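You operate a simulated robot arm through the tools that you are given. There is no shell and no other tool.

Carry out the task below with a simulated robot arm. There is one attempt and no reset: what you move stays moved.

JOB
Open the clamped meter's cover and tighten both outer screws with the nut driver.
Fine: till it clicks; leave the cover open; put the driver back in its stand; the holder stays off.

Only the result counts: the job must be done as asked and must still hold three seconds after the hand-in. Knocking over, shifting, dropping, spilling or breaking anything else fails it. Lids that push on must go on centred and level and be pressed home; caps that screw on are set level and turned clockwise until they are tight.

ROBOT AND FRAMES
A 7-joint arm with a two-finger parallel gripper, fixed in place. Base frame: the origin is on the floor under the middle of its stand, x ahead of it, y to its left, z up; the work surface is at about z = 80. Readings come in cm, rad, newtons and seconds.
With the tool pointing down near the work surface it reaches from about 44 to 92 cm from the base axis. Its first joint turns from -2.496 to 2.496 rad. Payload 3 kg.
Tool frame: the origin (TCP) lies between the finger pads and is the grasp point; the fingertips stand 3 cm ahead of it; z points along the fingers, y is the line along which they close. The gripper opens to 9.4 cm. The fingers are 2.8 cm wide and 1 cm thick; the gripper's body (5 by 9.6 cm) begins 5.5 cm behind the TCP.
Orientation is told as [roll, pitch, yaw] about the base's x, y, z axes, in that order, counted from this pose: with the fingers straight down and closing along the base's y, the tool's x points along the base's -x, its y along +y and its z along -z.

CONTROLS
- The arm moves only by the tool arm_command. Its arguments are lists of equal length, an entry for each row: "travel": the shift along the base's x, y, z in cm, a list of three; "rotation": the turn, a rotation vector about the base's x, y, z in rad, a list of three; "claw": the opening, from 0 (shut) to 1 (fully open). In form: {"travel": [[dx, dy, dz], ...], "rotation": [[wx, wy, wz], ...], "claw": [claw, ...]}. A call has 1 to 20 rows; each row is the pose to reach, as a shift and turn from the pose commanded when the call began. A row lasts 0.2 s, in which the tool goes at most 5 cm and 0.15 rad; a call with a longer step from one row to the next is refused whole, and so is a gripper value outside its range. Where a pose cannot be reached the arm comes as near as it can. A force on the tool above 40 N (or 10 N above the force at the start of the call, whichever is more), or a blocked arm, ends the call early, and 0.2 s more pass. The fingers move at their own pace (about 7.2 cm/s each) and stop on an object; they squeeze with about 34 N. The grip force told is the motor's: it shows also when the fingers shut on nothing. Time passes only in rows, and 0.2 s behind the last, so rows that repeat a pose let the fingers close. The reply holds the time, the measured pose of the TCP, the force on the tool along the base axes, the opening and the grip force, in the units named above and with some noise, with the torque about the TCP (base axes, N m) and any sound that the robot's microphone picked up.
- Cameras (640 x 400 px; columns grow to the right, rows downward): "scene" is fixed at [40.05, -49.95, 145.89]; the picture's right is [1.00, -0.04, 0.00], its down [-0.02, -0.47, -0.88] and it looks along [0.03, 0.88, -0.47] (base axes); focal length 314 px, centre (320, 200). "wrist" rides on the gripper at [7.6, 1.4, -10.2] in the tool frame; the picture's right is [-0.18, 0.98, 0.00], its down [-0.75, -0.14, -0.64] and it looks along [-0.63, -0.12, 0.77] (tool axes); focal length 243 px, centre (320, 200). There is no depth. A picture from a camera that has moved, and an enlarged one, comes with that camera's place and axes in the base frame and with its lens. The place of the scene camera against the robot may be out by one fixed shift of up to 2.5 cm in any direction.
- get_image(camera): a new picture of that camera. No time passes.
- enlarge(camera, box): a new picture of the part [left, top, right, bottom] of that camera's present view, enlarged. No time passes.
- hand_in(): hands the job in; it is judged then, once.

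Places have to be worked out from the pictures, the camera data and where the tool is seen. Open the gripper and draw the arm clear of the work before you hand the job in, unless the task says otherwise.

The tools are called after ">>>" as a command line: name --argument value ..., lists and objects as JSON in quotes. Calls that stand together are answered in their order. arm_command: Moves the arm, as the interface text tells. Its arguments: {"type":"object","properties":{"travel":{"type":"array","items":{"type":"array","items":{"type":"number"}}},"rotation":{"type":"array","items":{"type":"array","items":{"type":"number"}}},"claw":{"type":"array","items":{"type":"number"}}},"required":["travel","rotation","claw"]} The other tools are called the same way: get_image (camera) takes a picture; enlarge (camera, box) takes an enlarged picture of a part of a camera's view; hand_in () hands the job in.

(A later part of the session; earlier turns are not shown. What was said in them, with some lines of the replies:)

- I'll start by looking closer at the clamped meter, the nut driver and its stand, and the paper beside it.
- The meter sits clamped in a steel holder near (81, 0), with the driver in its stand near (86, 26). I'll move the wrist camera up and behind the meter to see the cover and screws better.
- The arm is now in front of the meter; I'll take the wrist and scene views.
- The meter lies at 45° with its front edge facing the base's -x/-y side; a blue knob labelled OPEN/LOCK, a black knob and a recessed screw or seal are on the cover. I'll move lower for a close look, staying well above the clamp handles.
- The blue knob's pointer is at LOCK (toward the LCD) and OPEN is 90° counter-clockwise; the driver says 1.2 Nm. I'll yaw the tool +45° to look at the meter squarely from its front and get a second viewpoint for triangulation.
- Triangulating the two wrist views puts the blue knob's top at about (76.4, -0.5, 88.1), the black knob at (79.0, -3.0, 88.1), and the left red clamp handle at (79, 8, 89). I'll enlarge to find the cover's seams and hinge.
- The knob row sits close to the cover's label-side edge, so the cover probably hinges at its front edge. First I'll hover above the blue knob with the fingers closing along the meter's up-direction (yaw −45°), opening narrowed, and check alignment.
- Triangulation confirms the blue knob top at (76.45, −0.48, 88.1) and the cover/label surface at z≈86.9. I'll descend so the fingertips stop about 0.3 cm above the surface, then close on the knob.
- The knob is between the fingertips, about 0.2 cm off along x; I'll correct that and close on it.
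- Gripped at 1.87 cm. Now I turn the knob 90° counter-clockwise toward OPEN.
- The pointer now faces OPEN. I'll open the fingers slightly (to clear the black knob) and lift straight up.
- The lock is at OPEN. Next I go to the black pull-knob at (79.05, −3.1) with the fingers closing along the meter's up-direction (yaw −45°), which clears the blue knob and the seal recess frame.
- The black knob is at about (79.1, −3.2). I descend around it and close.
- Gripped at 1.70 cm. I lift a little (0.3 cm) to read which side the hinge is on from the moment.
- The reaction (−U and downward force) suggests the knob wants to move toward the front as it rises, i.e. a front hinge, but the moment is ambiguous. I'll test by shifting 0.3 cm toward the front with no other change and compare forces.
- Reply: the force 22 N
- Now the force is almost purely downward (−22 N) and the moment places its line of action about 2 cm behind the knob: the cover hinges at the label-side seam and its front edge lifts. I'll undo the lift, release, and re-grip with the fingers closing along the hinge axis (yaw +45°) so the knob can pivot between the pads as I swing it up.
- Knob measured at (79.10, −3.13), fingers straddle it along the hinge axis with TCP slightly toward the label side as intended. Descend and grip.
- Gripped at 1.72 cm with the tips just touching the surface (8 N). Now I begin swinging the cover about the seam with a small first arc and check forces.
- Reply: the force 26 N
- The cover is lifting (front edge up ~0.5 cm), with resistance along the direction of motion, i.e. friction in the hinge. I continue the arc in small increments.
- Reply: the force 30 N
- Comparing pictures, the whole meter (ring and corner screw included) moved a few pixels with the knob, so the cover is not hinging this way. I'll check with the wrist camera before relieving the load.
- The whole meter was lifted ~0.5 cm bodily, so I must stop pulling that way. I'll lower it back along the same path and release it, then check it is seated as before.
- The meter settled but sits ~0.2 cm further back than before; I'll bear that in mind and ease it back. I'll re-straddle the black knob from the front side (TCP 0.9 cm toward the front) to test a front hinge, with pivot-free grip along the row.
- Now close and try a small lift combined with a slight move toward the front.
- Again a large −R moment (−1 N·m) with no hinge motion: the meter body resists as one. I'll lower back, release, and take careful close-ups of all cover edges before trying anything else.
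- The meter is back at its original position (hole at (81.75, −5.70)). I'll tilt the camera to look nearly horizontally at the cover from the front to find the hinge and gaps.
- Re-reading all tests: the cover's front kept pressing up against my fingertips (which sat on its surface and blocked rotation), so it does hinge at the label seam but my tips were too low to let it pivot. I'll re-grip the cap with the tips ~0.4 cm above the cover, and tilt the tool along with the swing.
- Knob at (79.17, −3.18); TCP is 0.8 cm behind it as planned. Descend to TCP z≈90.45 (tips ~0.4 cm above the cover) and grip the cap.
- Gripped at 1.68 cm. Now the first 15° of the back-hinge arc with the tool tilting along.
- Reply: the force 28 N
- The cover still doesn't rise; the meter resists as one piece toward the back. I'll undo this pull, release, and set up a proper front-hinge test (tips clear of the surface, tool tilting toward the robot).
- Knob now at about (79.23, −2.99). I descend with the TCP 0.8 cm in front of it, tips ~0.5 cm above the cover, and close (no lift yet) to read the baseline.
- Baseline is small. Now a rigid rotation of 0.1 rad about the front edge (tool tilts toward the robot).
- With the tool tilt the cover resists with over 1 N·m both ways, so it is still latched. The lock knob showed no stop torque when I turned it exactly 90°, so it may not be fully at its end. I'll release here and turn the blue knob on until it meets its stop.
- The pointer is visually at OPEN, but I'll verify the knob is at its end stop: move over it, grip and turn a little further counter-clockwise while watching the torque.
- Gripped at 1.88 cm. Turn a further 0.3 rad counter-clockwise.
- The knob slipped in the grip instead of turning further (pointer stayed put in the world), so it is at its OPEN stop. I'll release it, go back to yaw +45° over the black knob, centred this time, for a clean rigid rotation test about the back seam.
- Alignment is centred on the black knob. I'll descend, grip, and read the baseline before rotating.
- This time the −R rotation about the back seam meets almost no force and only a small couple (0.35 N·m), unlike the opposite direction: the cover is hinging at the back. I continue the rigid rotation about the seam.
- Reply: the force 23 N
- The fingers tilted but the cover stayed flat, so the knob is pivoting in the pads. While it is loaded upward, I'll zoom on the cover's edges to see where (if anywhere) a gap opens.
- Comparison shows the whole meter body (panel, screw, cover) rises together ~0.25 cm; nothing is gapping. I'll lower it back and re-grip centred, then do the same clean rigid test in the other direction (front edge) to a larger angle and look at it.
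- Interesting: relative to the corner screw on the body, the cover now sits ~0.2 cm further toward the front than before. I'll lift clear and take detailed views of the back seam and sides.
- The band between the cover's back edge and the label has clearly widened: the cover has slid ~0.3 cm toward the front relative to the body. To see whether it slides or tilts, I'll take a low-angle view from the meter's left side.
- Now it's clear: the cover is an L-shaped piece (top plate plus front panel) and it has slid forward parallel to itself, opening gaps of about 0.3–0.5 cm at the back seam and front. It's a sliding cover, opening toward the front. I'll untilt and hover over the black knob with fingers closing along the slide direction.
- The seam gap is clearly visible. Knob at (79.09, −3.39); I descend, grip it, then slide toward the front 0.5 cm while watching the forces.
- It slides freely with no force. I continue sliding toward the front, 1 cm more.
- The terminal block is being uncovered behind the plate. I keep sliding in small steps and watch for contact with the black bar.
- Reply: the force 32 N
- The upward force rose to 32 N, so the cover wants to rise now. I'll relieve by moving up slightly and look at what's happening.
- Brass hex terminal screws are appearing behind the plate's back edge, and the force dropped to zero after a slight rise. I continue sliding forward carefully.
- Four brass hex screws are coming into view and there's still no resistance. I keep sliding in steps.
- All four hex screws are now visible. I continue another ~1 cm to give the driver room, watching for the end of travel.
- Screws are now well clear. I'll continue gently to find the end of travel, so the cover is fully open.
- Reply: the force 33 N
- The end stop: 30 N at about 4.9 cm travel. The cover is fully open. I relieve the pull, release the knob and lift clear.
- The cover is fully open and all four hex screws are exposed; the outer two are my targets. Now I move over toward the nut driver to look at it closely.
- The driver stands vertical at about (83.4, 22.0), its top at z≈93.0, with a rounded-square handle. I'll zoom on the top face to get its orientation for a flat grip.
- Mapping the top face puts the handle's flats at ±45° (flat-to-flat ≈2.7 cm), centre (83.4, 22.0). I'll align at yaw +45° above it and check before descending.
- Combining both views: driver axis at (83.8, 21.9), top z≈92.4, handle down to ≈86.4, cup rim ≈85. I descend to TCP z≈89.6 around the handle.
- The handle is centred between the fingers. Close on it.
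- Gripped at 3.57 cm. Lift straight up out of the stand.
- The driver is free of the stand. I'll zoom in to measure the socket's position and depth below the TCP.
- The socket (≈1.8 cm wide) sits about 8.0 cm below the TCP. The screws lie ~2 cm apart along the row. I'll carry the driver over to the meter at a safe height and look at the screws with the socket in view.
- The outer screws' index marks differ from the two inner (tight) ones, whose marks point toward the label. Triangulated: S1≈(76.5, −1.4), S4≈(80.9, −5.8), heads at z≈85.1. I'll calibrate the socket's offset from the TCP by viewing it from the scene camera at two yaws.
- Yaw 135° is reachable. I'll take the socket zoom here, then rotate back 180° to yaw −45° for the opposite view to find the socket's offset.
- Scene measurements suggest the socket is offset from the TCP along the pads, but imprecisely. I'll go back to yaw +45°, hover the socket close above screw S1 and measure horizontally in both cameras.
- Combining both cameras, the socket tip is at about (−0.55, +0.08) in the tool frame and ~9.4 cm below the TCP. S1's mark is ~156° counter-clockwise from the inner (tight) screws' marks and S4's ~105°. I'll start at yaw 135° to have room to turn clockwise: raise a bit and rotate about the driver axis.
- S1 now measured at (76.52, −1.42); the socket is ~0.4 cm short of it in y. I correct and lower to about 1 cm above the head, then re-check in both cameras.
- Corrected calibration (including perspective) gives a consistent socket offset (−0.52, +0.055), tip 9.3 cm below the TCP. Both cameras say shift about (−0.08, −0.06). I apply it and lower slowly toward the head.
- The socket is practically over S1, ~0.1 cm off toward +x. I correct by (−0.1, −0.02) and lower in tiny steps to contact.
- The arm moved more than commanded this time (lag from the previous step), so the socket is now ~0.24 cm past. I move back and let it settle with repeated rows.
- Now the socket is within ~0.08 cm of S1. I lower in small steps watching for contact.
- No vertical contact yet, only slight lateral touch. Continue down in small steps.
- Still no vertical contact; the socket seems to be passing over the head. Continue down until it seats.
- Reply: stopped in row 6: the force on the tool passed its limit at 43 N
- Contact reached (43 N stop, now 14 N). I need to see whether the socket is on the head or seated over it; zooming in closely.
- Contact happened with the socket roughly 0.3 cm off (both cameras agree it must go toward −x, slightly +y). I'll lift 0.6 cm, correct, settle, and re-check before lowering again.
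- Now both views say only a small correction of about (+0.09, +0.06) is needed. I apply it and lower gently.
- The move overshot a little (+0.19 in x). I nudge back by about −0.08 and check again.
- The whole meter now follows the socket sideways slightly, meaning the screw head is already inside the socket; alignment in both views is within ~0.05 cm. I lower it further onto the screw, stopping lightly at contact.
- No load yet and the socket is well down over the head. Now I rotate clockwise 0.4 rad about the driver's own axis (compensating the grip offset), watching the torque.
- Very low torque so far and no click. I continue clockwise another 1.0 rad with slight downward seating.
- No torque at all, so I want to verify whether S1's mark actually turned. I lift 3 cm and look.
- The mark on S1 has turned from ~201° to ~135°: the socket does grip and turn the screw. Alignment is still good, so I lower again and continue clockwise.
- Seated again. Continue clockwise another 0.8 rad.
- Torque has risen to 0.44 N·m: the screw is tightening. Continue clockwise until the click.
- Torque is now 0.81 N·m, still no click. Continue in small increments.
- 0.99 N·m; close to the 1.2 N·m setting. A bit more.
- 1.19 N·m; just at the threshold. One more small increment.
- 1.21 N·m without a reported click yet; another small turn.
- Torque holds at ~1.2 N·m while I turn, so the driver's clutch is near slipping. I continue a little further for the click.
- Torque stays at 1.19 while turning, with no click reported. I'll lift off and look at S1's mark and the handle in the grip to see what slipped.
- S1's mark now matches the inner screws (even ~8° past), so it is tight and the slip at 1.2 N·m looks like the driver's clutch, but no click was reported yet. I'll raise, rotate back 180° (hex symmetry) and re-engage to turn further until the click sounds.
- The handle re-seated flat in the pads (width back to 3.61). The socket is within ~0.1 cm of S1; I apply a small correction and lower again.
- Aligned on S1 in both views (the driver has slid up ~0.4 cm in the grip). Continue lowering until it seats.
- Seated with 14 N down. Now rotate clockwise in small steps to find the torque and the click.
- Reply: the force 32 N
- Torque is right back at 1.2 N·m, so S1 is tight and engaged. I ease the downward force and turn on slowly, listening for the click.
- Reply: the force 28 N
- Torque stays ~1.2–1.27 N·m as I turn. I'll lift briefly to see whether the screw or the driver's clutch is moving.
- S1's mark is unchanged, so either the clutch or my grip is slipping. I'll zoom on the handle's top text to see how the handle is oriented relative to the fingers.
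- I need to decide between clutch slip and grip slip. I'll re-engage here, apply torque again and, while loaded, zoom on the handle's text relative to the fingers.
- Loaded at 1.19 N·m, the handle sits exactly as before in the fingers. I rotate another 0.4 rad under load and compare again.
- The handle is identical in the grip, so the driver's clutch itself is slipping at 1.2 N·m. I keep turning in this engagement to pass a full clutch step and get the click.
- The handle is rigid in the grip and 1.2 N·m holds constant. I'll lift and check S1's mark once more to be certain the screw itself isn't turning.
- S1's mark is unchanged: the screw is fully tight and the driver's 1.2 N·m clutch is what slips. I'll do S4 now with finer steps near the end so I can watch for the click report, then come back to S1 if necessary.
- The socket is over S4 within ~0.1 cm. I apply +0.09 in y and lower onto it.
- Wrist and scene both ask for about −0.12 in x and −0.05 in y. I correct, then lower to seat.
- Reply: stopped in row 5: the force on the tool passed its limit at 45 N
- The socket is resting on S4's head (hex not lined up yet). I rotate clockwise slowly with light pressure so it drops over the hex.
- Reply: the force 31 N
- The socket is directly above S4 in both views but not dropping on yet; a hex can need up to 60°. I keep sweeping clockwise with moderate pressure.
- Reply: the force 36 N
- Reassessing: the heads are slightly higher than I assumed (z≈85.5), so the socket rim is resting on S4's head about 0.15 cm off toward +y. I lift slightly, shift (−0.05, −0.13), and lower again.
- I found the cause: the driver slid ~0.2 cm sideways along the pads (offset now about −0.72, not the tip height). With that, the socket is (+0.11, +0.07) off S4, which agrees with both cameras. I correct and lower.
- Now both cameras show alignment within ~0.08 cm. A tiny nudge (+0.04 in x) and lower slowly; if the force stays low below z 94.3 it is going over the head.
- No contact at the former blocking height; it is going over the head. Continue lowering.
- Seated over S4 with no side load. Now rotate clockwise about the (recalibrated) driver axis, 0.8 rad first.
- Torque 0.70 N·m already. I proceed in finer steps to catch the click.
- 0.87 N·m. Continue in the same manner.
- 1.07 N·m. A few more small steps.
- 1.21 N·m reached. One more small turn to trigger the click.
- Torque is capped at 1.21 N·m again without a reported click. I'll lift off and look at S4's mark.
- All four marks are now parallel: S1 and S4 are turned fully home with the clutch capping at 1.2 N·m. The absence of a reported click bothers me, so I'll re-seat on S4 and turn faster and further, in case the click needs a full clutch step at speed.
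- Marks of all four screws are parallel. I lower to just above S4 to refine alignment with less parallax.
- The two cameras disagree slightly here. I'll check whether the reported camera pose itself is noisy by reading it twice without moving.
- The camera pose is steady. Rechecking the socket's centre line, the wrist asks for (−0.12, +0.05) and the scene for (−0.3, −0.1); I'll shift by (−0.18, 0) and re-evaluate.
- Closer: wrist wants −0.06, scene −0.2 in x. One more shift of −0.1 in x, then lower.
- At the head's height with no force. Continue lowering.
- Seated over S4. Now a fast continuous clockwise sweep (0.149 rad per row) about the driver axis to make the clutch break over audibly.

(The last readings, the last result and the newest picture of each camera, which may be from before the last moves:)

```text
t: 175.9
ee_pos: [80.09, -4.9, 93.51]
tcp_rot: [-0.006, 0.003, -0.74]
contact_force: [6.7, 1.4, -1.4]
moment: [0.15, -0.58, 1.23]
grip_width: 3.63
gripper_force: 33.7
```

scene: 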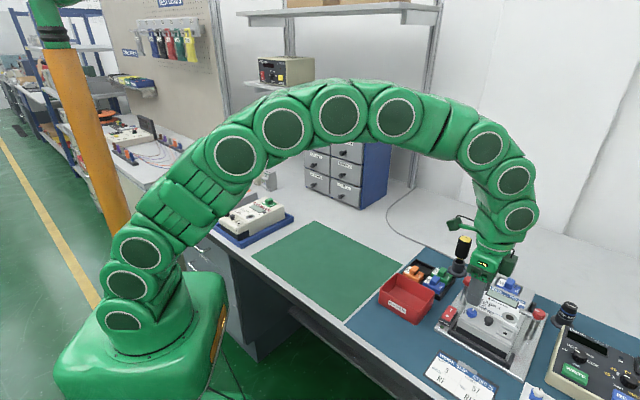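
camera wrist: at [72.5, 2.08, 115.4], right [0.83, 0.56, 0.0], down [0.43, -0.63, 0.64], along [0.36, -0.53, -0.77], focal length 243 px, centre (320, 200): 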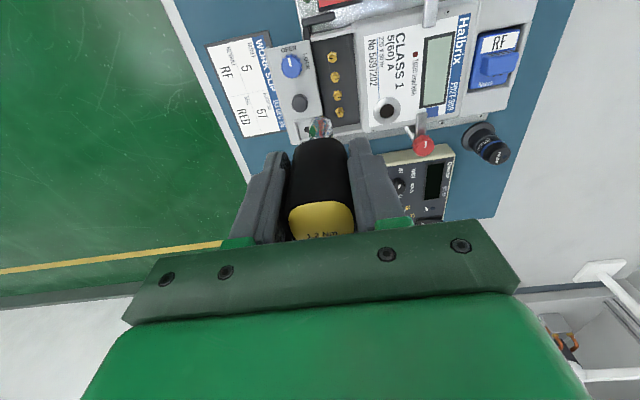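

Still 1.23 N·m and no sound. I lift and check that S4's mark is unchanged.

>>> arm_command --travel '[[0, 0, 0.5], [0, 0, 1.2], [0, 0, 2.2], [0, 0, 3.6], [0, 0, 5], [0, 0, 5]]' --rotation '[[0, 0, 0], [0, 0, 0], [0, 0, 0], [0, 0, 0], [0, 0, 0], [0, 0, 0]]' --claw '[0.2, 0.2, 0.2, 0.2, 0.2, 0.2]'

>>> enlarge --camera "scene" --box '[466, 314, 512, 348]'

>>> enlarge --camera "wrist" --box '[260, 60, 380, 150]'

>>> get_image --camera "scene"

```text
t: 177.3
ee_pos: [80.02, -4.86, 98.62]
tcp_rot: [-0.006, 0.003, -0.736]
contact_force: [0.7, 0.2, -0.6]
moment: [0.02, 0.05, -0.03]
grip_width: 3.64
gripper_force: 33.4
```

```text
11.76 times, centred on (489, 331) of scene
camera zoom: at [40.05, -49.95, 145.89], right [1.0, -0.04, 0.0], down [-0.02, -0.47, -0.88], along [0.03, 0.88, -0.47], focal length 3698 px, centre (-1668, -1341)
```

zoom: 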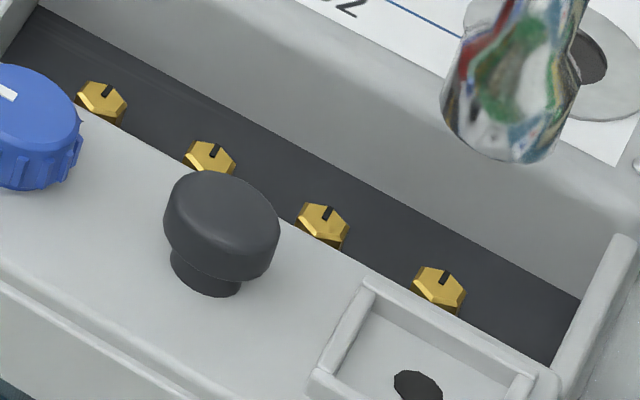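

```text
4.44 times, centred on (320, 105) of wrist
camera zoom: at [75.4, 1.27, 108.9], right [0.8, 0.6, -0.01], down [0.47, -0.61, 0.64], along [0.38, -0.51, -0.77], focal length 1078 px, centre (320, 622)
```

zoom: 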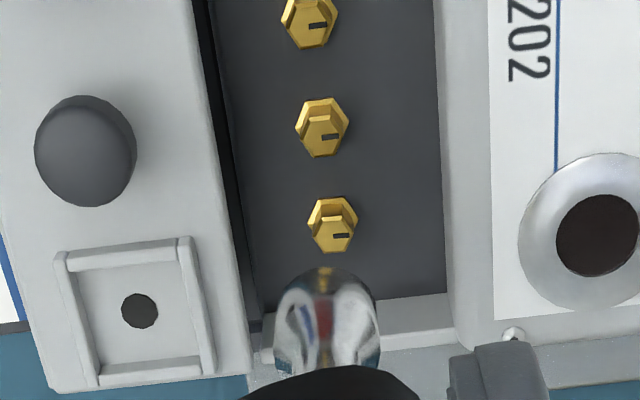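

```text
taken
```

scene: 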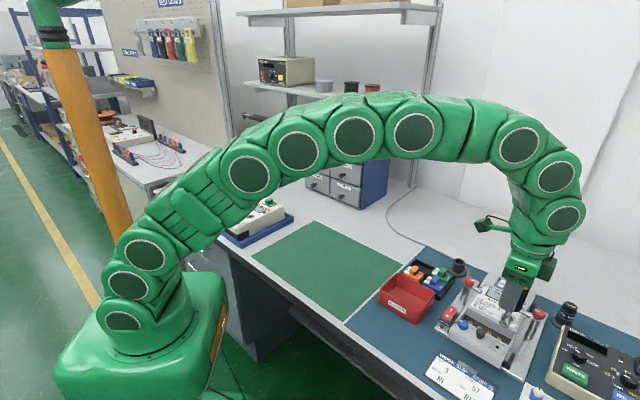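

All marks remain parallel; both outer screws are home with the clutch slipping at exactly 1.2 N·m. I'll try once more on S4 very slowly, in case the click is only audible without fast arm motion: lower straight back onto it.

>>> arm_command --travel '[[0, 0, -1.5], [0, 0, -3], [0, 0, -4], [0, 0, -4.5], [0, 0, -4.9], [0, 0, -5.05], [0, 0, -5.05]]' --rotation '[[0, 0, 0], [0, 0, 0], [0, 0, 0], [0, 0, 0], [0, 0, 0], [0, 0, 0], [0, 0, 0]]' --claw '[0.2, 0.2, 0.2, 0.2, 0.2, 0.2, 0.2]'

```text
t: 178.9
ee_pos: [80.06, -5.05, 93.43]
tcp_rot: [-0.007, 0.003, -0.737]
contact_force: [-0.8, 0.4, -1.0]
moment: [0.01, 0.0, -0.01]
grip_width: 3.63
gripper_force: 34.1
```

Seated again. Slow clockwise turn now.

>>> arm_command --travel '[[0.02, 0.021, 0], [0.042, 0.041, 0], [0.064, 0.061, 0], [0.087, 0.08, 0], [0.11, 0.099, 0], [0.135, 0.116, 0], [0.16, 0.132, 0], [0.185, 0.147, 0], [0.211, 0.161, 0], [0.237, 0.174, 0]]' --rotation '[[0, 0, -0.04], [0, 0, -0.08], [0, 0, -0.12], [0, 0, -0.16], [0, 0, -0.2], [0, 0, -0.24], [0, 0, -0.28], [0, 0, -0.32], [0, 0, -0.36], [0, 0, -0.4]]' --claw '[0.2, 0.2, 0.2, 0.2, 0.2, 0.2, 0.2, 0.2, 0.2, 0.2]'

```text
t: 181.2
ee_pos: [80.29, -4.76, 93.52]
tcp_rot: [-0.007, 0.004, -1.138]
contact_force: [0.0, -0.1, -2.2]
moment: [0.0, 0.04, 1.2]
grip_width: 3.62
gripper_force: 34.2
```

At the 1.2 N·m cap again. Now very slowly, 0.01 rad per row.

>>> arm_command --travel '[[0.007, 0.003, 0], [0.013, 0.006, 0], [0.02, 0.009, 0], [0.027, 0.012, 0], [0.034, 0.014, 0], [0.041, 0.017, 0], [0.048, 0.02, 0], [0.054, 0.022, 0], [0.061, 0.025, 0], [0.068, 0.027, 0]]' --rotation '[[0, 0, -0.01], [0, 0, -0.02], [0, 0, -0.03], [0, 0, -0.04], [0, 0, -0.05], [0, 0, -0.06], [0, 0, -0.07], [0, 0, -0.08], [0, 0, -0.09], [0, 0, -0.1]]' --claw '[0.2, 0.2, 0.2, 0.2, 0.2, 0.2, 0.2, 0.2, 0.2, 0.2]'

```text
t: 183.3
ee_pos: [80.29, -4.73, 93.53]
tcp_rot: [-0.009, 0.003, -1.239]
contact_force: [0.3, 0.5, -1.3]
moment: [0.01, 0.0, 1.21]
grip_width: 3.62
gripper_force: 34.4
```

>>> enlarge --camera "wrist" --box '[280, 180, 370, 240]'

>>> enlarge --camera "wrist" --box '[270, 70, 370, 150]'

>>> enlarge --camera "scene" --box '[470, 265, 540, 345]'

```text
6.67 times, centred on (325, 210) of wrist
camera zoom: at [79.29, 2.86, 103.79], right [0.99, 0.15, -0.01], down [0.12, -0.76, 0.64], along [0.09, -0.63, -0.77], focal length 1618 px, centre (287, 133)
```

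zoom: 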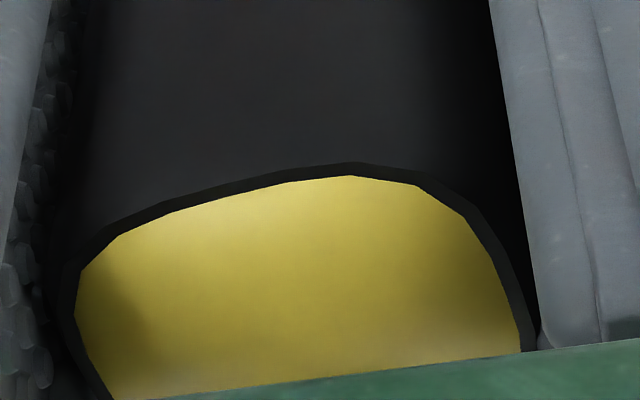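

```text
5.00 times, centred on (320, 110) of wrist
camera zoom: at [79.29, 2.86, 103.79], right [0.99, 0.15, -0.01], down [0.12, -0.76, 0.64], along [0.09, -0.63, -0.77], focal length 1213 px, centre (320, 650)
```

zoom: 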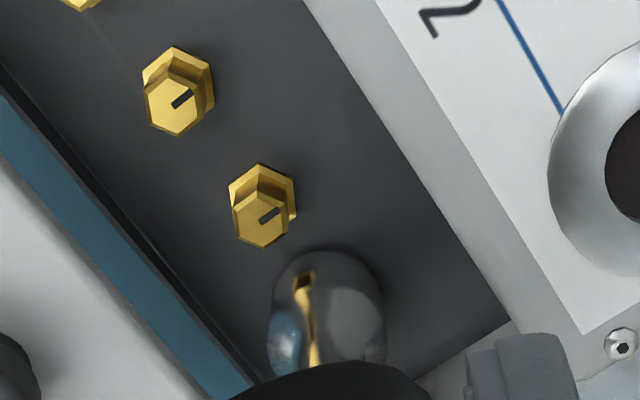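

```text
5.00 times, centred on (505, 305) of scene
camera zoom: at [40.05, -49.95, 145.89], right [1.0, -0.04, 0.0], down [-0.02, -0.47, -0.88], along [0.03, 0.88, -0.47], focal length 1572 px, centre (-605, -325)
```

zoom: 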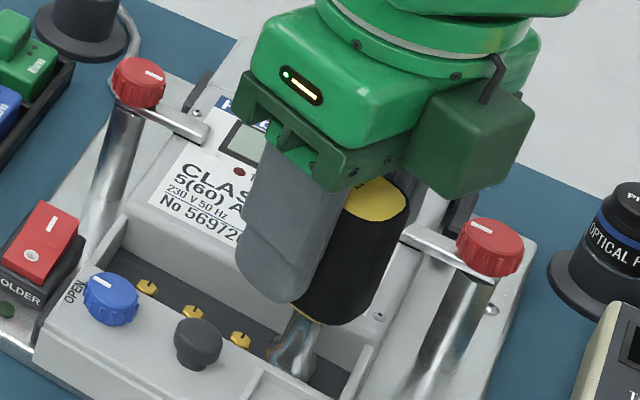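

The handle is rigid in the fingers; only the clutch slips. As a last variation I press the driver down firmly (about 25 N) while turning a little more.

>>> arm_command --travel '[[0.01, 0.005, -0.1], [0.02, 0.01, -0.2], [0.07, 0.03, -0.25], [0.13, 0.05, -0.25], [0.2, 0.06, -0.25], [0.27, 0.07, -0.25]]' --rotation '[[0, 0, 0], [0, 0, -0.02], [0, 0, -0.1], [0, 0, -0.2], [0, 0, -0.3], [0, 0, -0.4]]' --claw '[0.2, 0.2, 0.2, 0.2, 0.2, 0.2]'

```text
t: 184.8
ee_pos: [80.8, -4.79, 93.35]
tcp_rot: [-0.005, 0.003, -1.64]
contact_force: [-1.2, 1.5, 19.9]
moment: [0.02, -0.04, 1.22]
grip_width: 3.65
gripper_force: 33.9
```

No difference: torque is at its 1.2 N·m cap and the screw marks match the inner tight screws. Both outer screws are tightened. Now I lift the driver off S4 and carry it back to above its stand.

>>> arm_command --travel '[[0, 0, 0.6], [0, 0, 1.5], [0, 0, 3], [0, 0, 5], [0, 0, 8], [0, 0, 11.5], [0, 0, 11.5]]' --rotation '[[0, 0, 0], [0, 0, 0], [0, 0, 0], [0, 0, 0], [0, 0, 0], [0, 0, 0], [0, 0, 0]]' --claw '[0.2, 0.2, 0.2, 0.2, 0.2, 0.2, 0.2]'

>>> enlarge --camera "scene" --box '[440, 280, 540, 370]'

```text
t: 186.3
ee_pos: [80.79, -4.74, 104.99]
tcp_rot: [-0.009, 0.005, -1.636]
contact_force: [-0.9, 0.1, -1.7]
moment: [-0.01, 0.01, 0.02]
grip_width: 3.66
gripper_force: 34.1
```

```text
4.44 times, centred on (490, 325) of scene
camera zoom: at [40.05, -49.95, 145.89], right [1.0, -0.04, 0.0], down [-0.02, -0.47, -0.88], along [0.03, 0.88, -0.47], focal length 1397 px, centre (-436, -356)
```

zoom: 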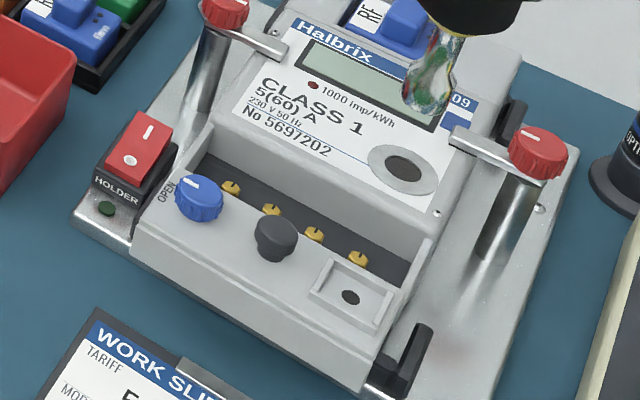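

The meter looks right: cover fully open, four screw marks aligned, holder LED dark. Now I rotate back to yaw +45° while travelling to above the stand.

>>> arm_command --travel '[[0.1, 1, 0], [0.3, 2.5, 0], [0.45, 4, 0], [0.6, 5.5, 0], [0.75, 7, 0], [0.9, 8.5, 0], [1.05, 10, 0], [1.2, 11.5, 0], [1.35, 13, 0], [1.5, 14.5, 0], [1.65, 16, 0], [1.8, 17.5, 0], [1.95, 19, 0], [2.1, 20.5, 0], [2.3, 22, 0], [2.5, 23.5, 0], [2.65, 25, 0], [2.74, 26.17, 0], [2.74, 26.17, 0]]' --rotation '[[0, 0, 0.13], [0, 0, 0.27], [0, 0, 0.4], [0, 0, 0.54], [0, 0, 0.67], [0, 0, 0.81], [0, 0, 0.94], [0, 0, 1.08], [0, 0, 1.21], [0, 0, 1.35], [0, 0, 1.48], [0, 0, 1.62], [0, 0, 1.75], [0, 0, 1.89], [0, 0, 2.02], [0, 0, 2.16], [0, 0, 2.29], [0, 0, 2.421], [0, 0, 2.421]]' --claw '[0.2, 0.2, 0.2, 0.2, 0.2, 0.2, 0.2, 0.2, 0.2, 0.2, 0.2, 0.2, 0.2, 0.2, 0.2, 0.2, 0.2, 0.2, 0.2]'

>>> enlarge --camera "wrist" --box '[270, 50, 370, 140]'

>>> enlarge --camera "scene" --box '[430, 215, 500, 285]'

```text
t: 190.3
ee_pos: [83.28, 21.53, 104.79]
tcp_rot: [-0.005, 0.004, 0.783]
contact_force: [0.2, 0.5, -1.4]
moment: [-0.01, 0.02, 0.01]
grip_width: 3.59
gripper_force: 33.9
```

```text
4.44 times, centred on (320, 95) of wrist
camera zoom: at [76.9, 17.15, 115.04], right [-0.56, 0.83, -0.01], down [0.63, 0.44, 0.64], along [0.53, 0.36, -0.77], focal length 1078 px, centre (320, 667)
```

zoom: 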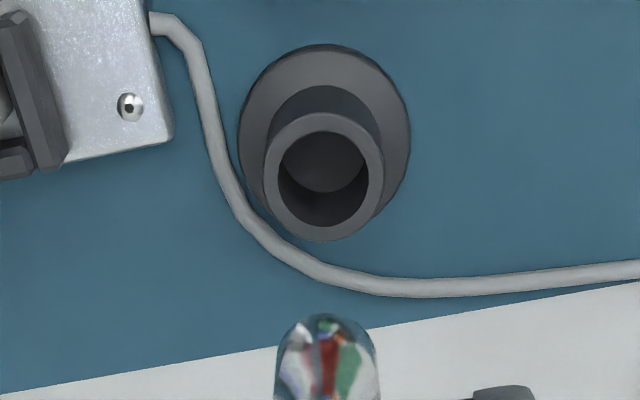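

```text
5.71 times, centred on (465, 250) of scene
camera zoom: at [40.05, -49.95, 145.89], right [1.0, -0.04, 0.0], down [-0.02, -0.47, -0.88], along [0.03, 0.88, -0.47], focal length 1796 px, centre (-509, -86)
```

zoom: 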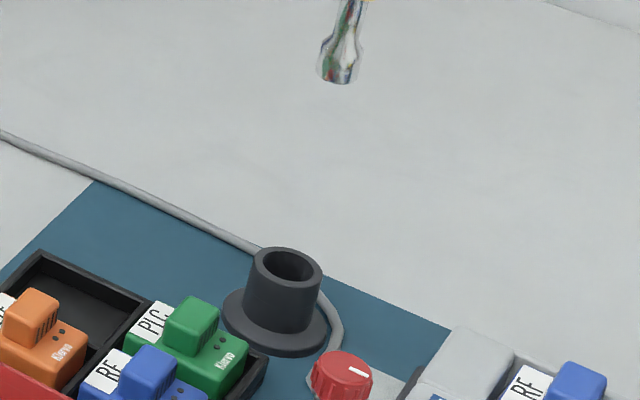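

The cup's centre is at about (83.75, 21.93). The driver axis is ~0.25 cm beyond it, so I shift (−0.22, −0.18), lower to just above the rim and re-check.

>>> arm_command --travel '[[-0.1, -0.09, -1], [-0.22, -0.18, -3], [-0.22, -0.18, -5], [-0.22, -0.18, -7], [-0.22, -0.18, -8.5], [-0.22, -0.18, -8.8], [-0.22, -0.18, -8.8]]' --rotation '[[0, 0, 0], [0, 0, 0], [0, 0, 0], [0, 0, 0], [0, 0, 0], [0, 0, 0], [0, 0, 0]]' --claw '[0.2, 0.2, 0.2, 0.2, 0.2, 0.2, 0.2]'

>>> enlarge --camera "wrist" --box '[270, 60, 370, 150]'

>>> enlarge --camera "scene" --box '[440, 245, 485, 285]'

```text
t: 191.9
ee_pos: [83.13, 21.24, 95.93]
tcp_rot: [-0.006, 0.004, 0.784]
contact_force: [0.6, 0.1, -1.1]
moment: [-0.02, 0.02, -0.02]
grip_width: 3.58
gripper_force: 34.4
```

```text
4.44 times, centred on (320, 105) of wrist
camera zoom: at [76.7, 16.91, 106.18], right [-0.56, 0.83, -0.01], down [0.63, 0.44, 0.64], along [0.53, 0.36, -0.77], focal length 1078 px, centre (320, 622)
```

zoom: 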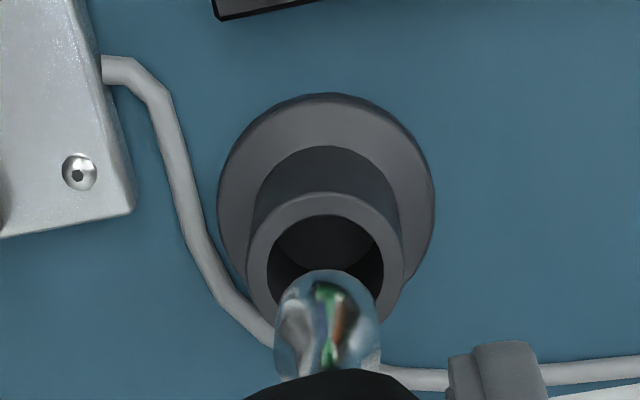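

```text
10.00 times, centred on (462, 265) of scene
camera zoom: at [40.05, -49.95, 145.89], right [1.0, -0.04, 0.0], down [-0.02, -0.47, -0.88], along [0.03, 0.88, -0.47], focal length 3144 px, centre (-1105, -450)
```

zoom: 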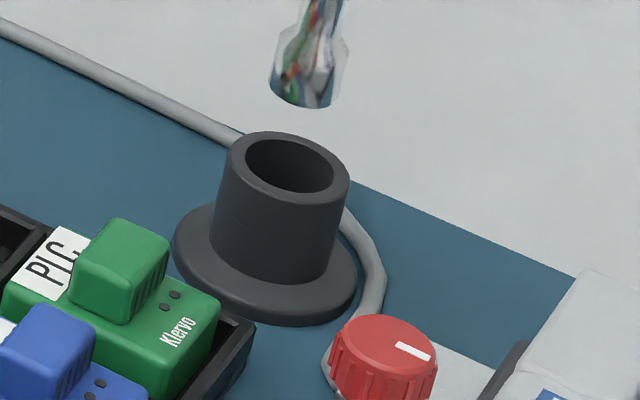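

From the scene view the socket is still ~3 cm above the rim (the driver has slid up ~1 cm in the grip during the tightening), and it is ~0.25 cm short of the cup centre. I shift (+0.2, +0.14), lower 1.8 cm and re-check.

>>> arm_command --travel '[[0.1, 0.07, 0], [0.2, 0.14, -0.6], [0.2, 0.14, -1.2], [0.2, 0.14, -1.8], [0.2, 0.14, -1.8]]' --rotation '[[0, 0, 0], [0, 0, 0], [0, 0, 0], [0, 0, 0], [0, 0, 0]]' --claw '[0.2, 0.2, 0.2, 0.2, 0.2]'

>>> enlarge --camera "wrist" --box '[270, 60, 370, 150]'

>>> enlarge --camera "scene" --box '[440, 245, 485, 285]'

```text
t: 193.2
ee_pos: [83.47, 21.52, 94.13]
tcp_rot: [-0.006, 0.004, 0.785]
contact_force: [-0.9, -0.4, -2.6]
moment: [-0.03, 0.01, -0.01]
grip_width: 3.58
gripper_force: 33.9
```

```text
4.44 times, centred on (320, 105) of wrist
camera zoom: at [76.94, 17.15, 104.44], right [-0.56, 0.83, -0.01], down [0.63, 0.44, 0.64], along [0.53, 0.36, -0.77], focal length 1078 px, centre (320, 622)
```

zoom: 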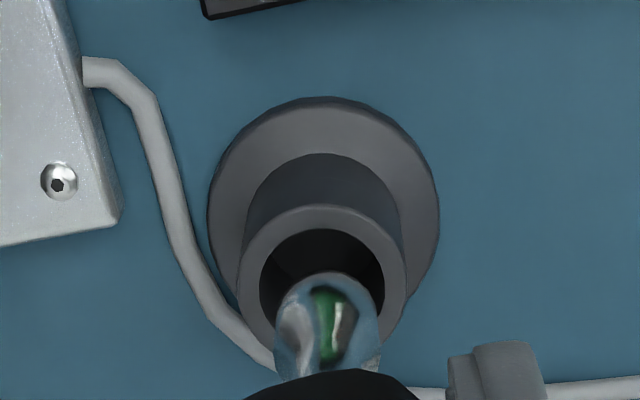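

```text
10.00 times, centred on (462, 265) of scene
camera zoom: at [40.05, -49.95, 145.89], right [1.0, -0.04, 0.0], down [-0.02, -0.47, -0.88], along [0.03, 0.88, -0.47], focal length 3144 px, centre (-1105, -450)
```

zoom: 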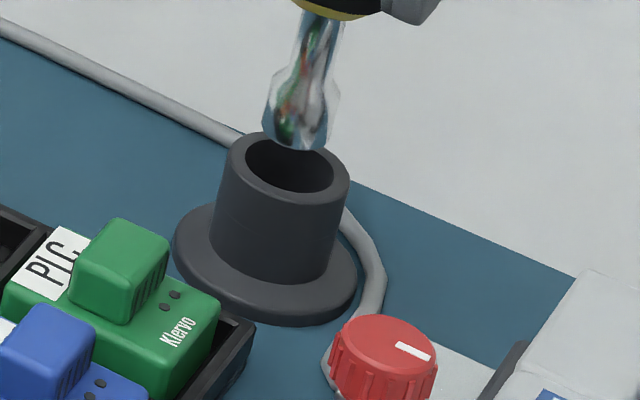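

Nearly concentric now (within ~0.1 cm, cup clearance ~0.3 cm). A small correction (+0.08, −0.03), then I lower the driver into the cup slowly.

>>> arm_command --travel '[[0.08, -0.03, 0], [0.08, -0.03, -0.5], [0.08, -0.03, -1.0], [0.08, -0.03, -1.5], [0.08, -0.03, -2.0], [0.08, -0.03, -2.4]]' --rotation '[[0, 0, 0], [0, 0, 0], [0, 0, 0], [0, 0, 0], [0, 0, 0], [0, 0, 0]]' --claw '[0.2, 0.2, 0.2, 0.2, 0.2, 0.2]'

>>> enlarge --camera "wrist" --box '[270, 60, 370, 150]'

>>> enlarge --camera "scene" --box '[440, 245, 485, 285]'

```text
t: 194.6
ee_pos: [83.47, 21.4, 91.68]
tcp_rot: [-0.009, 0.003, 0.782]
contact_force: [0.5, 0.1, -2.8]
moment: [-0.01, -0.01, -0.01]
grip_width: 3.59
gripper_force: 34.0
```

```text
4.44 times, centred on (320, 105) of wrist
camera zoom: at [77.01, 17.1, 102.01], right [-0.56, 0.83, -0.01], down [0.63, 0.44, 0.64], along [0.53, 0.36, -0.77], focal length 1078 px, centre (320, 622)
```

zoom: 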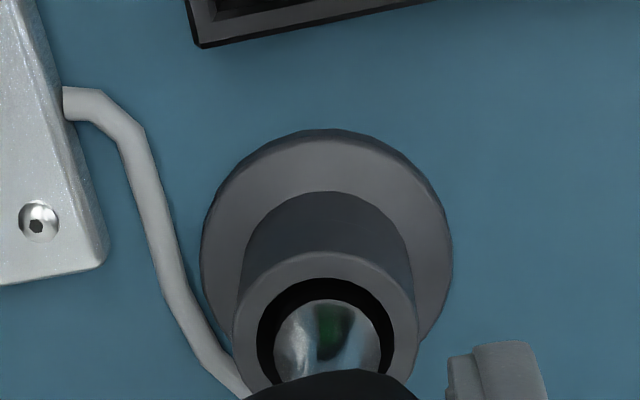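

```text
10.00 times, centred on (462, 265) of scene
camera zoom: at [40.05, -49.95, 145.89], right [1.0, -0.04, 0.0], down [-0.02, -0.47, -0.88], along [0.03, 0.88, -0.47], focal length 3144 px, centre (-1105, -450)
```

zoom: 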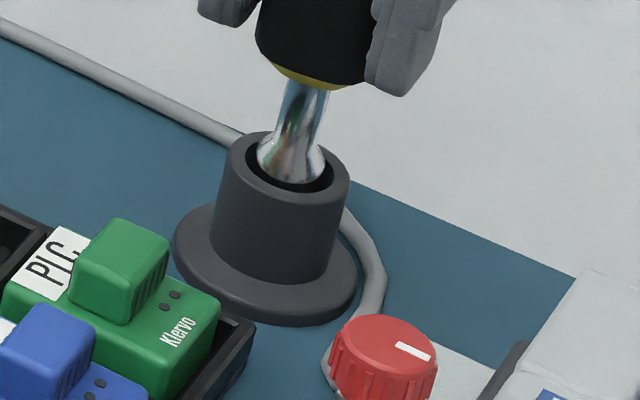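

The socket is entering the cup, well centred. Continue lowering until it rests on the bottom.

>>> arm_command --travel '[[0, 0, -0.5], [0, 0, -1.0], [0, 0, -1.5], [0, 0, -2.0], [0, 0, -2.3], [0, 0, -2.6], [0, 0, -2.6]]' --rotation '[[0, 0, 0], [0, 0, 0], [0, 0, 0], [0, 0, 0], [0, 0, 0], [0, 0, 0], [0, 0, 0]]' --claw '[0.2, 0.2, 0.2, 0.2, 0.2, 0.2, 0.2]'

>>> enlarge --camera "scene" --box '[440, 235, 485, 285]'

```text
t: 195.8
ee_pos: [83.69, 21.45, 89.74]
tcp_rot: [-0.012, -0.004, 0.784]
contact_force: [-1.0, 0.0, 4.2]
moment: [0.07, 0.03, -0.01]
grip_width: 3.6
gripper_force: 34.0
stopped in row 6: the force on the tool passed its limit at 44 N (the readings are from after the stop); the commanded pose is now the measured one
```

```text
8.00 times, centred on (462, 260) of scene
camera zoom: at [40.05, -49.95, 145.89], right [1.0, -0.04, 0.0], down [-0.02, -0.47, -0.88], along [0.03, 0.88, -0.47], focal length 2515 px, centre (-820, -280)
```

zoom: 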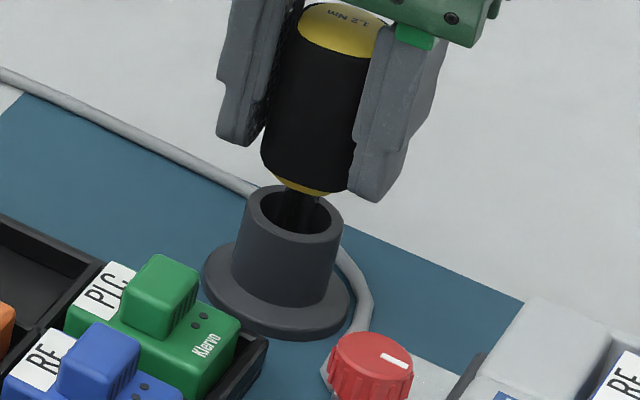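

It bottomed out (44 N stop, now 4 N), at the same height relative to the rim as originally. I open the fingers gently and check that the driver stands.

>>> arm_command --travel '[[0, 0, 0], [0, 0, 0], [0, 0, 0], [0, 0, 0], [0, 0, 0]]' --rotation '[[0, 0, 0], [0, 0, 0], [0, 0, 0], [0, 0, 0], [0, 0, 0]]' --claw '[0.4, 0.45, 0.55, 0.65, 0.65]'

>>> enlarge --camera "scene" --box '[440, 225, 490, 285]'

>>> get_image --camera "wrist"

```text
t: 197.1
ee_pos: [83.63, 21.52, 89.6]
tcp_rot: [-0.01, -0.003, 0.785]
contact_force: [0.0, -0.6, -0.4]
moment: [-0.02, 0.0, -0.01]
grip_width: 6.12
gripper_force: 0.1
```

```text
6.67 times, centred on (465, 255) of scene
camera zoom: at [40.05, -49.95, 145.89], right [1.0, -0.04, 0.0], down [-0.02, -0.47, -0.88], along [0.03, 0.88, -0.47], focal length 2096 px, centre (-647, -167)
```

zoom: 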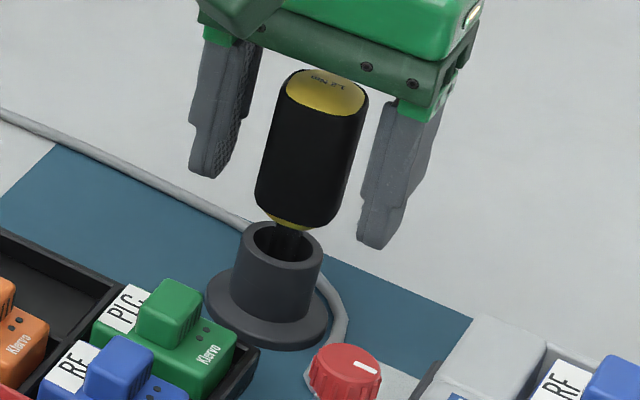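

```text
taken
camera wrist: at [77.08, 17.08, 99.86], right [-0.56, 0.83, -0.01], down [0.63, 0.44, 0.64], along [0.54, 0.36, -0.76], focal length 243 px, centre (320, 200)
```

wrist: 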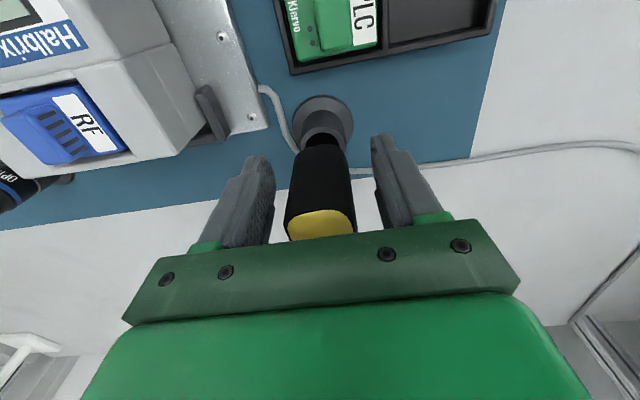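

The driver is back upright in its stand. Before finishing, I'll raise the arm and take an unobstructed look at all four screws from above to compare the marks precisely.

>>> arm_command --travel '[[0, 0, 1], [0, 0, 3], [0, 0, 6], [0, 0, 9], [0, 0, 12], [0, 0, 14], [0, 0, 14]]' --rotation '[[0, 0, 0], [0, 0, 0], [0, 0, 0], [0, 0, 0], [0, 0, 0], [0, 0, 0], [0, 0, 0]]' --claw '[0.65, 0.65, 0.65, 0.65, 0.8, 1, 1]'

>>> arm_command --travel '[[-1, -3, 0], [-2, -7, 0], [-3, -11, 0], [-4, -15, 0], [-5, -19, 0], [-6, -23, 0], [-7, -26, -2], [-7.6, -27, -3], [-7.6, -27, -3]]' --rotation '[[0, 0, 0], [0, 0, 0], [0, 0, 0], [0, 0, 0], [0, 0, 0], [0, 0, 0], [0, 0, 0], [0, 0, 0], [0, 0, 0]]' --claw '[1, 1, 1, 1, 1, 1, 1, 1, 1]'

>>> get_image --camera "wrist"

>>> enlarge --camera "scene" --box '[430, 220, 500, 290]'

```text
t: 198.7
ee_pos: [83.78, 21.52, 103.64]
tcp_rot: [-0.009, -0.001, 0.784]
contact_force: [0.4, -0.3, -0.8]
moment: [0.01, -0.02, -0.01]
grip_width: 9.43
gripper_force: 0.1
```

```text
t: 200.7
ee_pos: [76.12, -5.61, 100.47]
tcp_rot: [-0.009, -0.001, 0.784]
contact_force: [0.5, -0.3, 0.1]
moment: [0.02, 0.0, 0.02]
grip_width: 9.41
gripper_force: 0.1
```

```text
taken
camera wrist: at [69.59, -9.98, 110.79], right [-0.56, 0.83, -0.01], down [0.63, 0.44, 0.64], along [0.54, 0.36, -0.76], focal length 243 px, centre (320, 200)
```

wrist: 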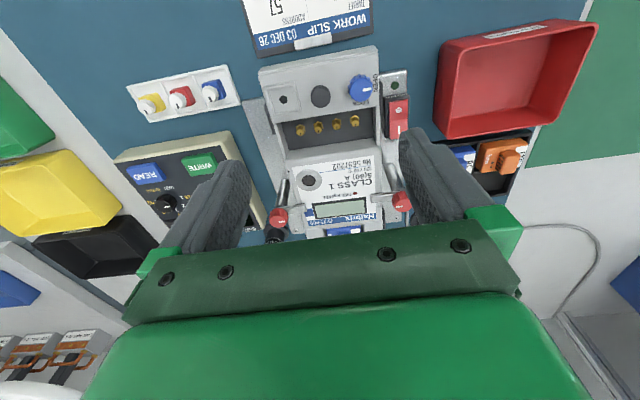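

```text
5.71 times, centred on (465, 255) of scene
camera zoom: at [40.05, -49.95, 145.89], right [1.0, -0.04, 0.0], down [-0.02, -0.47, -0.88], along [0.03, 0.88, -0.47], focal length 1796 px, centre (-509, -114)
```

zoom: 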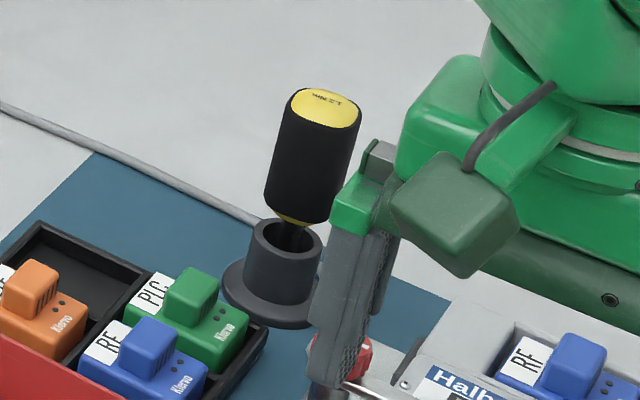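

>>> enlarge --camera "wrist" --box '[285, 100, 370, 150]'

>>> enlarge --camera "wrist" --box '[240, 40, 420, 245]'

>>> enlarge --camera "scene" --box '[430, 275, 550, 380]'

```text
7.53 times, centred on (328, 125) of wrist
camera zoom: at [69.59, -9.98, 110.79], right [-0.56, 0.83, -0.01], down [0.63, 0.44, 0.64], along [0.54, 0.36, -0.76], focal length 1827 px, centre (264, 765)
```

zoom: 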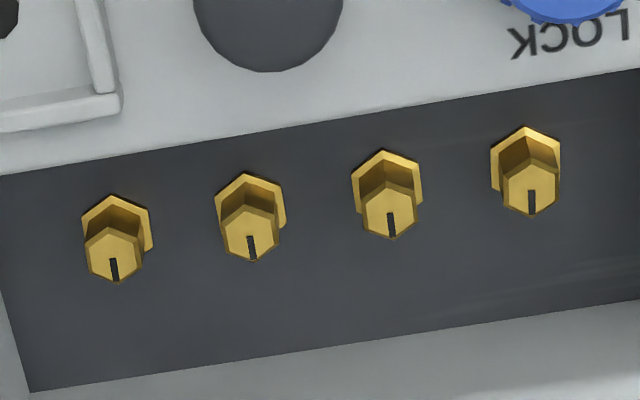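

```text
1.95 times, centred on (330, 142) of wrist
camera zoom: at [69.59, -9.98, 110.79], right [-0.56, 0.83, -0.01], down [0.63, 0.44, 0.64], along [0.54, 0.36, -0.76], focal length 473 px, centre (300, 312)
```

zoom: 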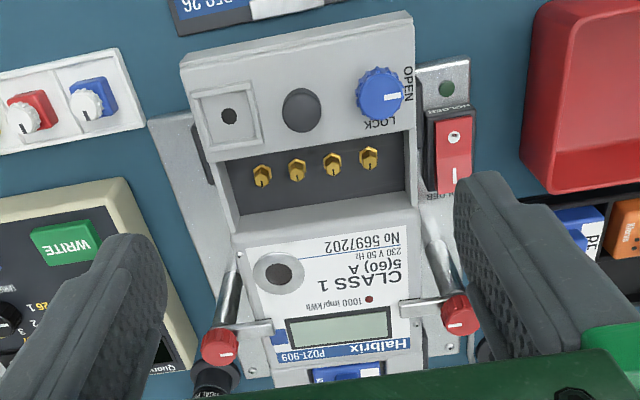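

```text
3.81 times, centred on (490, 328) of scene
camera zoom: at [40.05, -49.95, 145.89], right [1.0, -0.04, 0.0], down [-0.02, -0.47, -0.88], along [0.03, 0.88, -0.47], focal length 1198 px, centre (-328, -286)
```

zoom: 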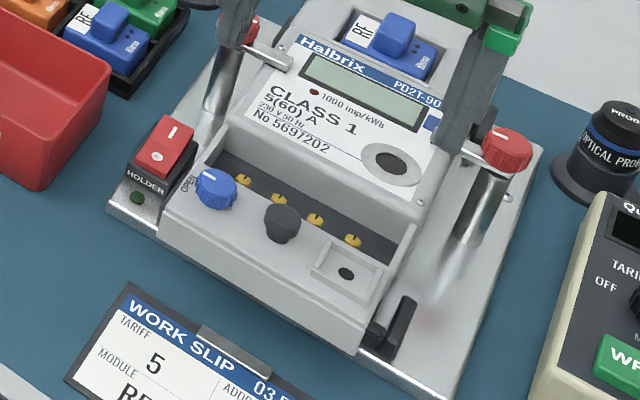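

All four marks now agree (S1 is even slightly further clockwise), and the driver stands in its holder. Let me check precisely whether the meter has shifted in its holder compared with the start.

>>> enlarge --camera "wrist" --box '[250, 130, 410, 240]'

>>> enlarge --camera "scene" --box '[450, 285, 530, 345]'

```text
3.64 times, centred on (330, 185) of wrist
camera zoom: at [69.59, -9.98, 110.79], right [-0.56, 0.83, -0.01], down [0.63, 0.44, 0.64], along [0.54, 0.36, -0.76], focal length 882 px, centre (284, 254)
```

zoom: 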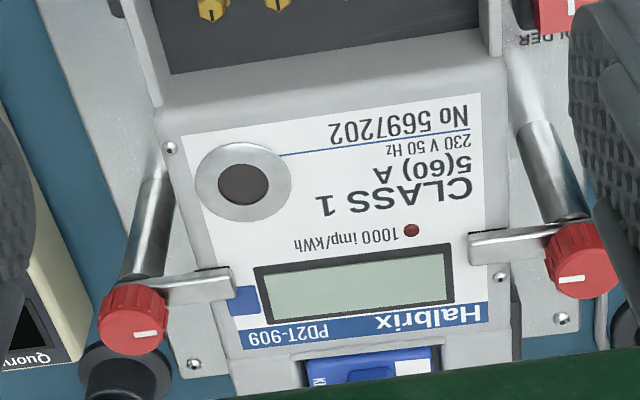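

```text
6.67 times, centred on (490, 315) of scene
camera zoom: at [40.05, -49.95, 145.89], right [1.0, -0.04, 0.0], down [-0.02, -0.47, -0.88], along [0.03, 0.88, -0.47], focal length 2096 px, centre (-813, -567)
```

zoom: 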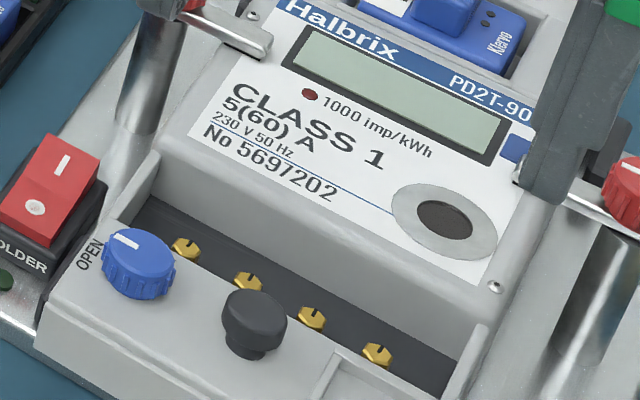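

The meter sits within ~0.3 cm of its original place, still under both clamps; the cover is fully open, the switch is off and nothing else has moved. I withdraw the arm to a clear position.

>>> arm_command --travel '[[0, 0, 4], [-1, 1, 8], [-3, 3, 12], [-5.5, 5.5, 15], [-8, 8, 18], [-10.5, 10.5, 20], [-13, 13, 20], [-15.5, 15.5, 20], [-18, 18, 20], [-20.5, 20.5, 20], [-23, 23, 20], [-24, 23.7, 20], [-24, 23.7, 20]]' --rotation '[[0, 0, 0], [0, 0, 0], [0, 0, -0.07], [0, 0, -0.14], [0, 0, -0.22], [0, 0, -0.3], [0, 0, -0.38], [0, 0, -0.46], [0, 0, -0.54], [0, 0, -0.62], [0, 0, -0.7], [0, 0, -0.784], [0, 0, -0.784]]' --claw '[1, 1, 1, 1, 1, 1, 1, 1, 1, 1, 1, 1, 1]'

>>> get_image --camera "scene"

>>> enlarge --camera "scene" --box '[430, 225, 560, 380]'

```text
t: 203.4
ee_pos: [52.24, 18.12, 120.48]
tcp_rot: [-0.009, 0.0, -0.001]
contact_force: [-0.9, 0.3, -0.1]
moment: [0.0, -0.01, -0.01]
grip_width: 9.38
gripper_force: 0.1
```

```text
taken
```

scene: 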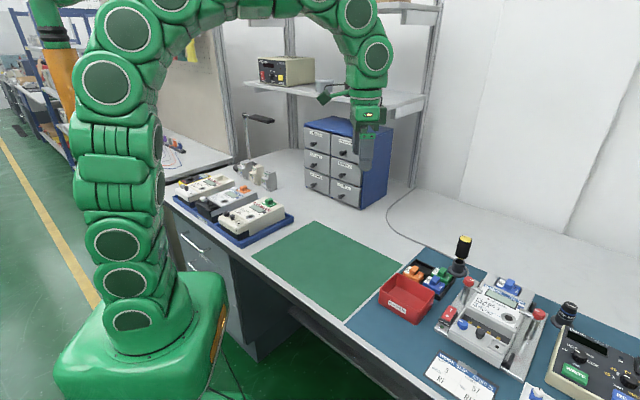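

```text
2.58 times, centred on (495, 302) of scene
camera zoom: at [40.05, -49.95, 145.89], right [1.0, -0.04, 0.0], down [-0.02, -0.47, -0.88], along [0.03, 0.88, -0.47], focal length 811 px, centre (-132, -64)
```

zoom: 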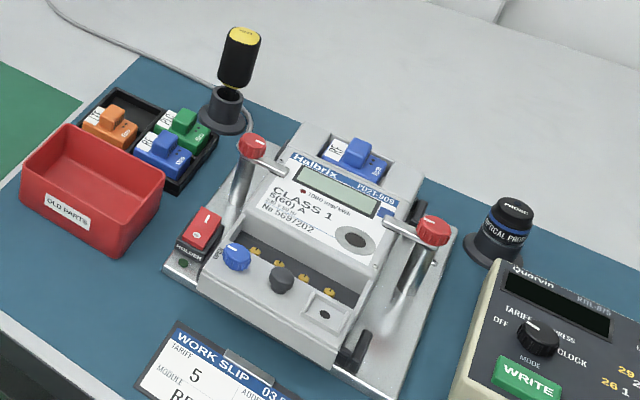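

>>> hand_in

```text
The job is handed in.
```

I opened the cover and tightened both outer screws, but I never got a click reported, so I can't confirm the "till it clicks" part.

- **Cover:** I turned the lock knob to OPEN and slid the cover forward to its end stop. It was still fully open at hand-in.
- **Outer screws:** I turned both with the nut driver until the torque held at 1.2 N·m, the driver's rating. The screws stopped moving while the driver kept turning, and their marks now line up with the two inner screws. The left one sits about 8° further clockwise. I tried turning faster, slower and with more downward pressure, and still heard nothing.
- **Driver:** It is back upright in its stand.
- **Holder:** The switch was never touched and its light is dark.

**Meter shifted:** It has moved about 0.3 cm toward its front inside the clamps. I first took the cover for a hinged one and pulled up on it, which lifted the meter slightly, and later I pulled the cover against its stop. It is still under both clamps.

Nothing else on the bench appears to have moved, and the arm is clear with the gripper open.
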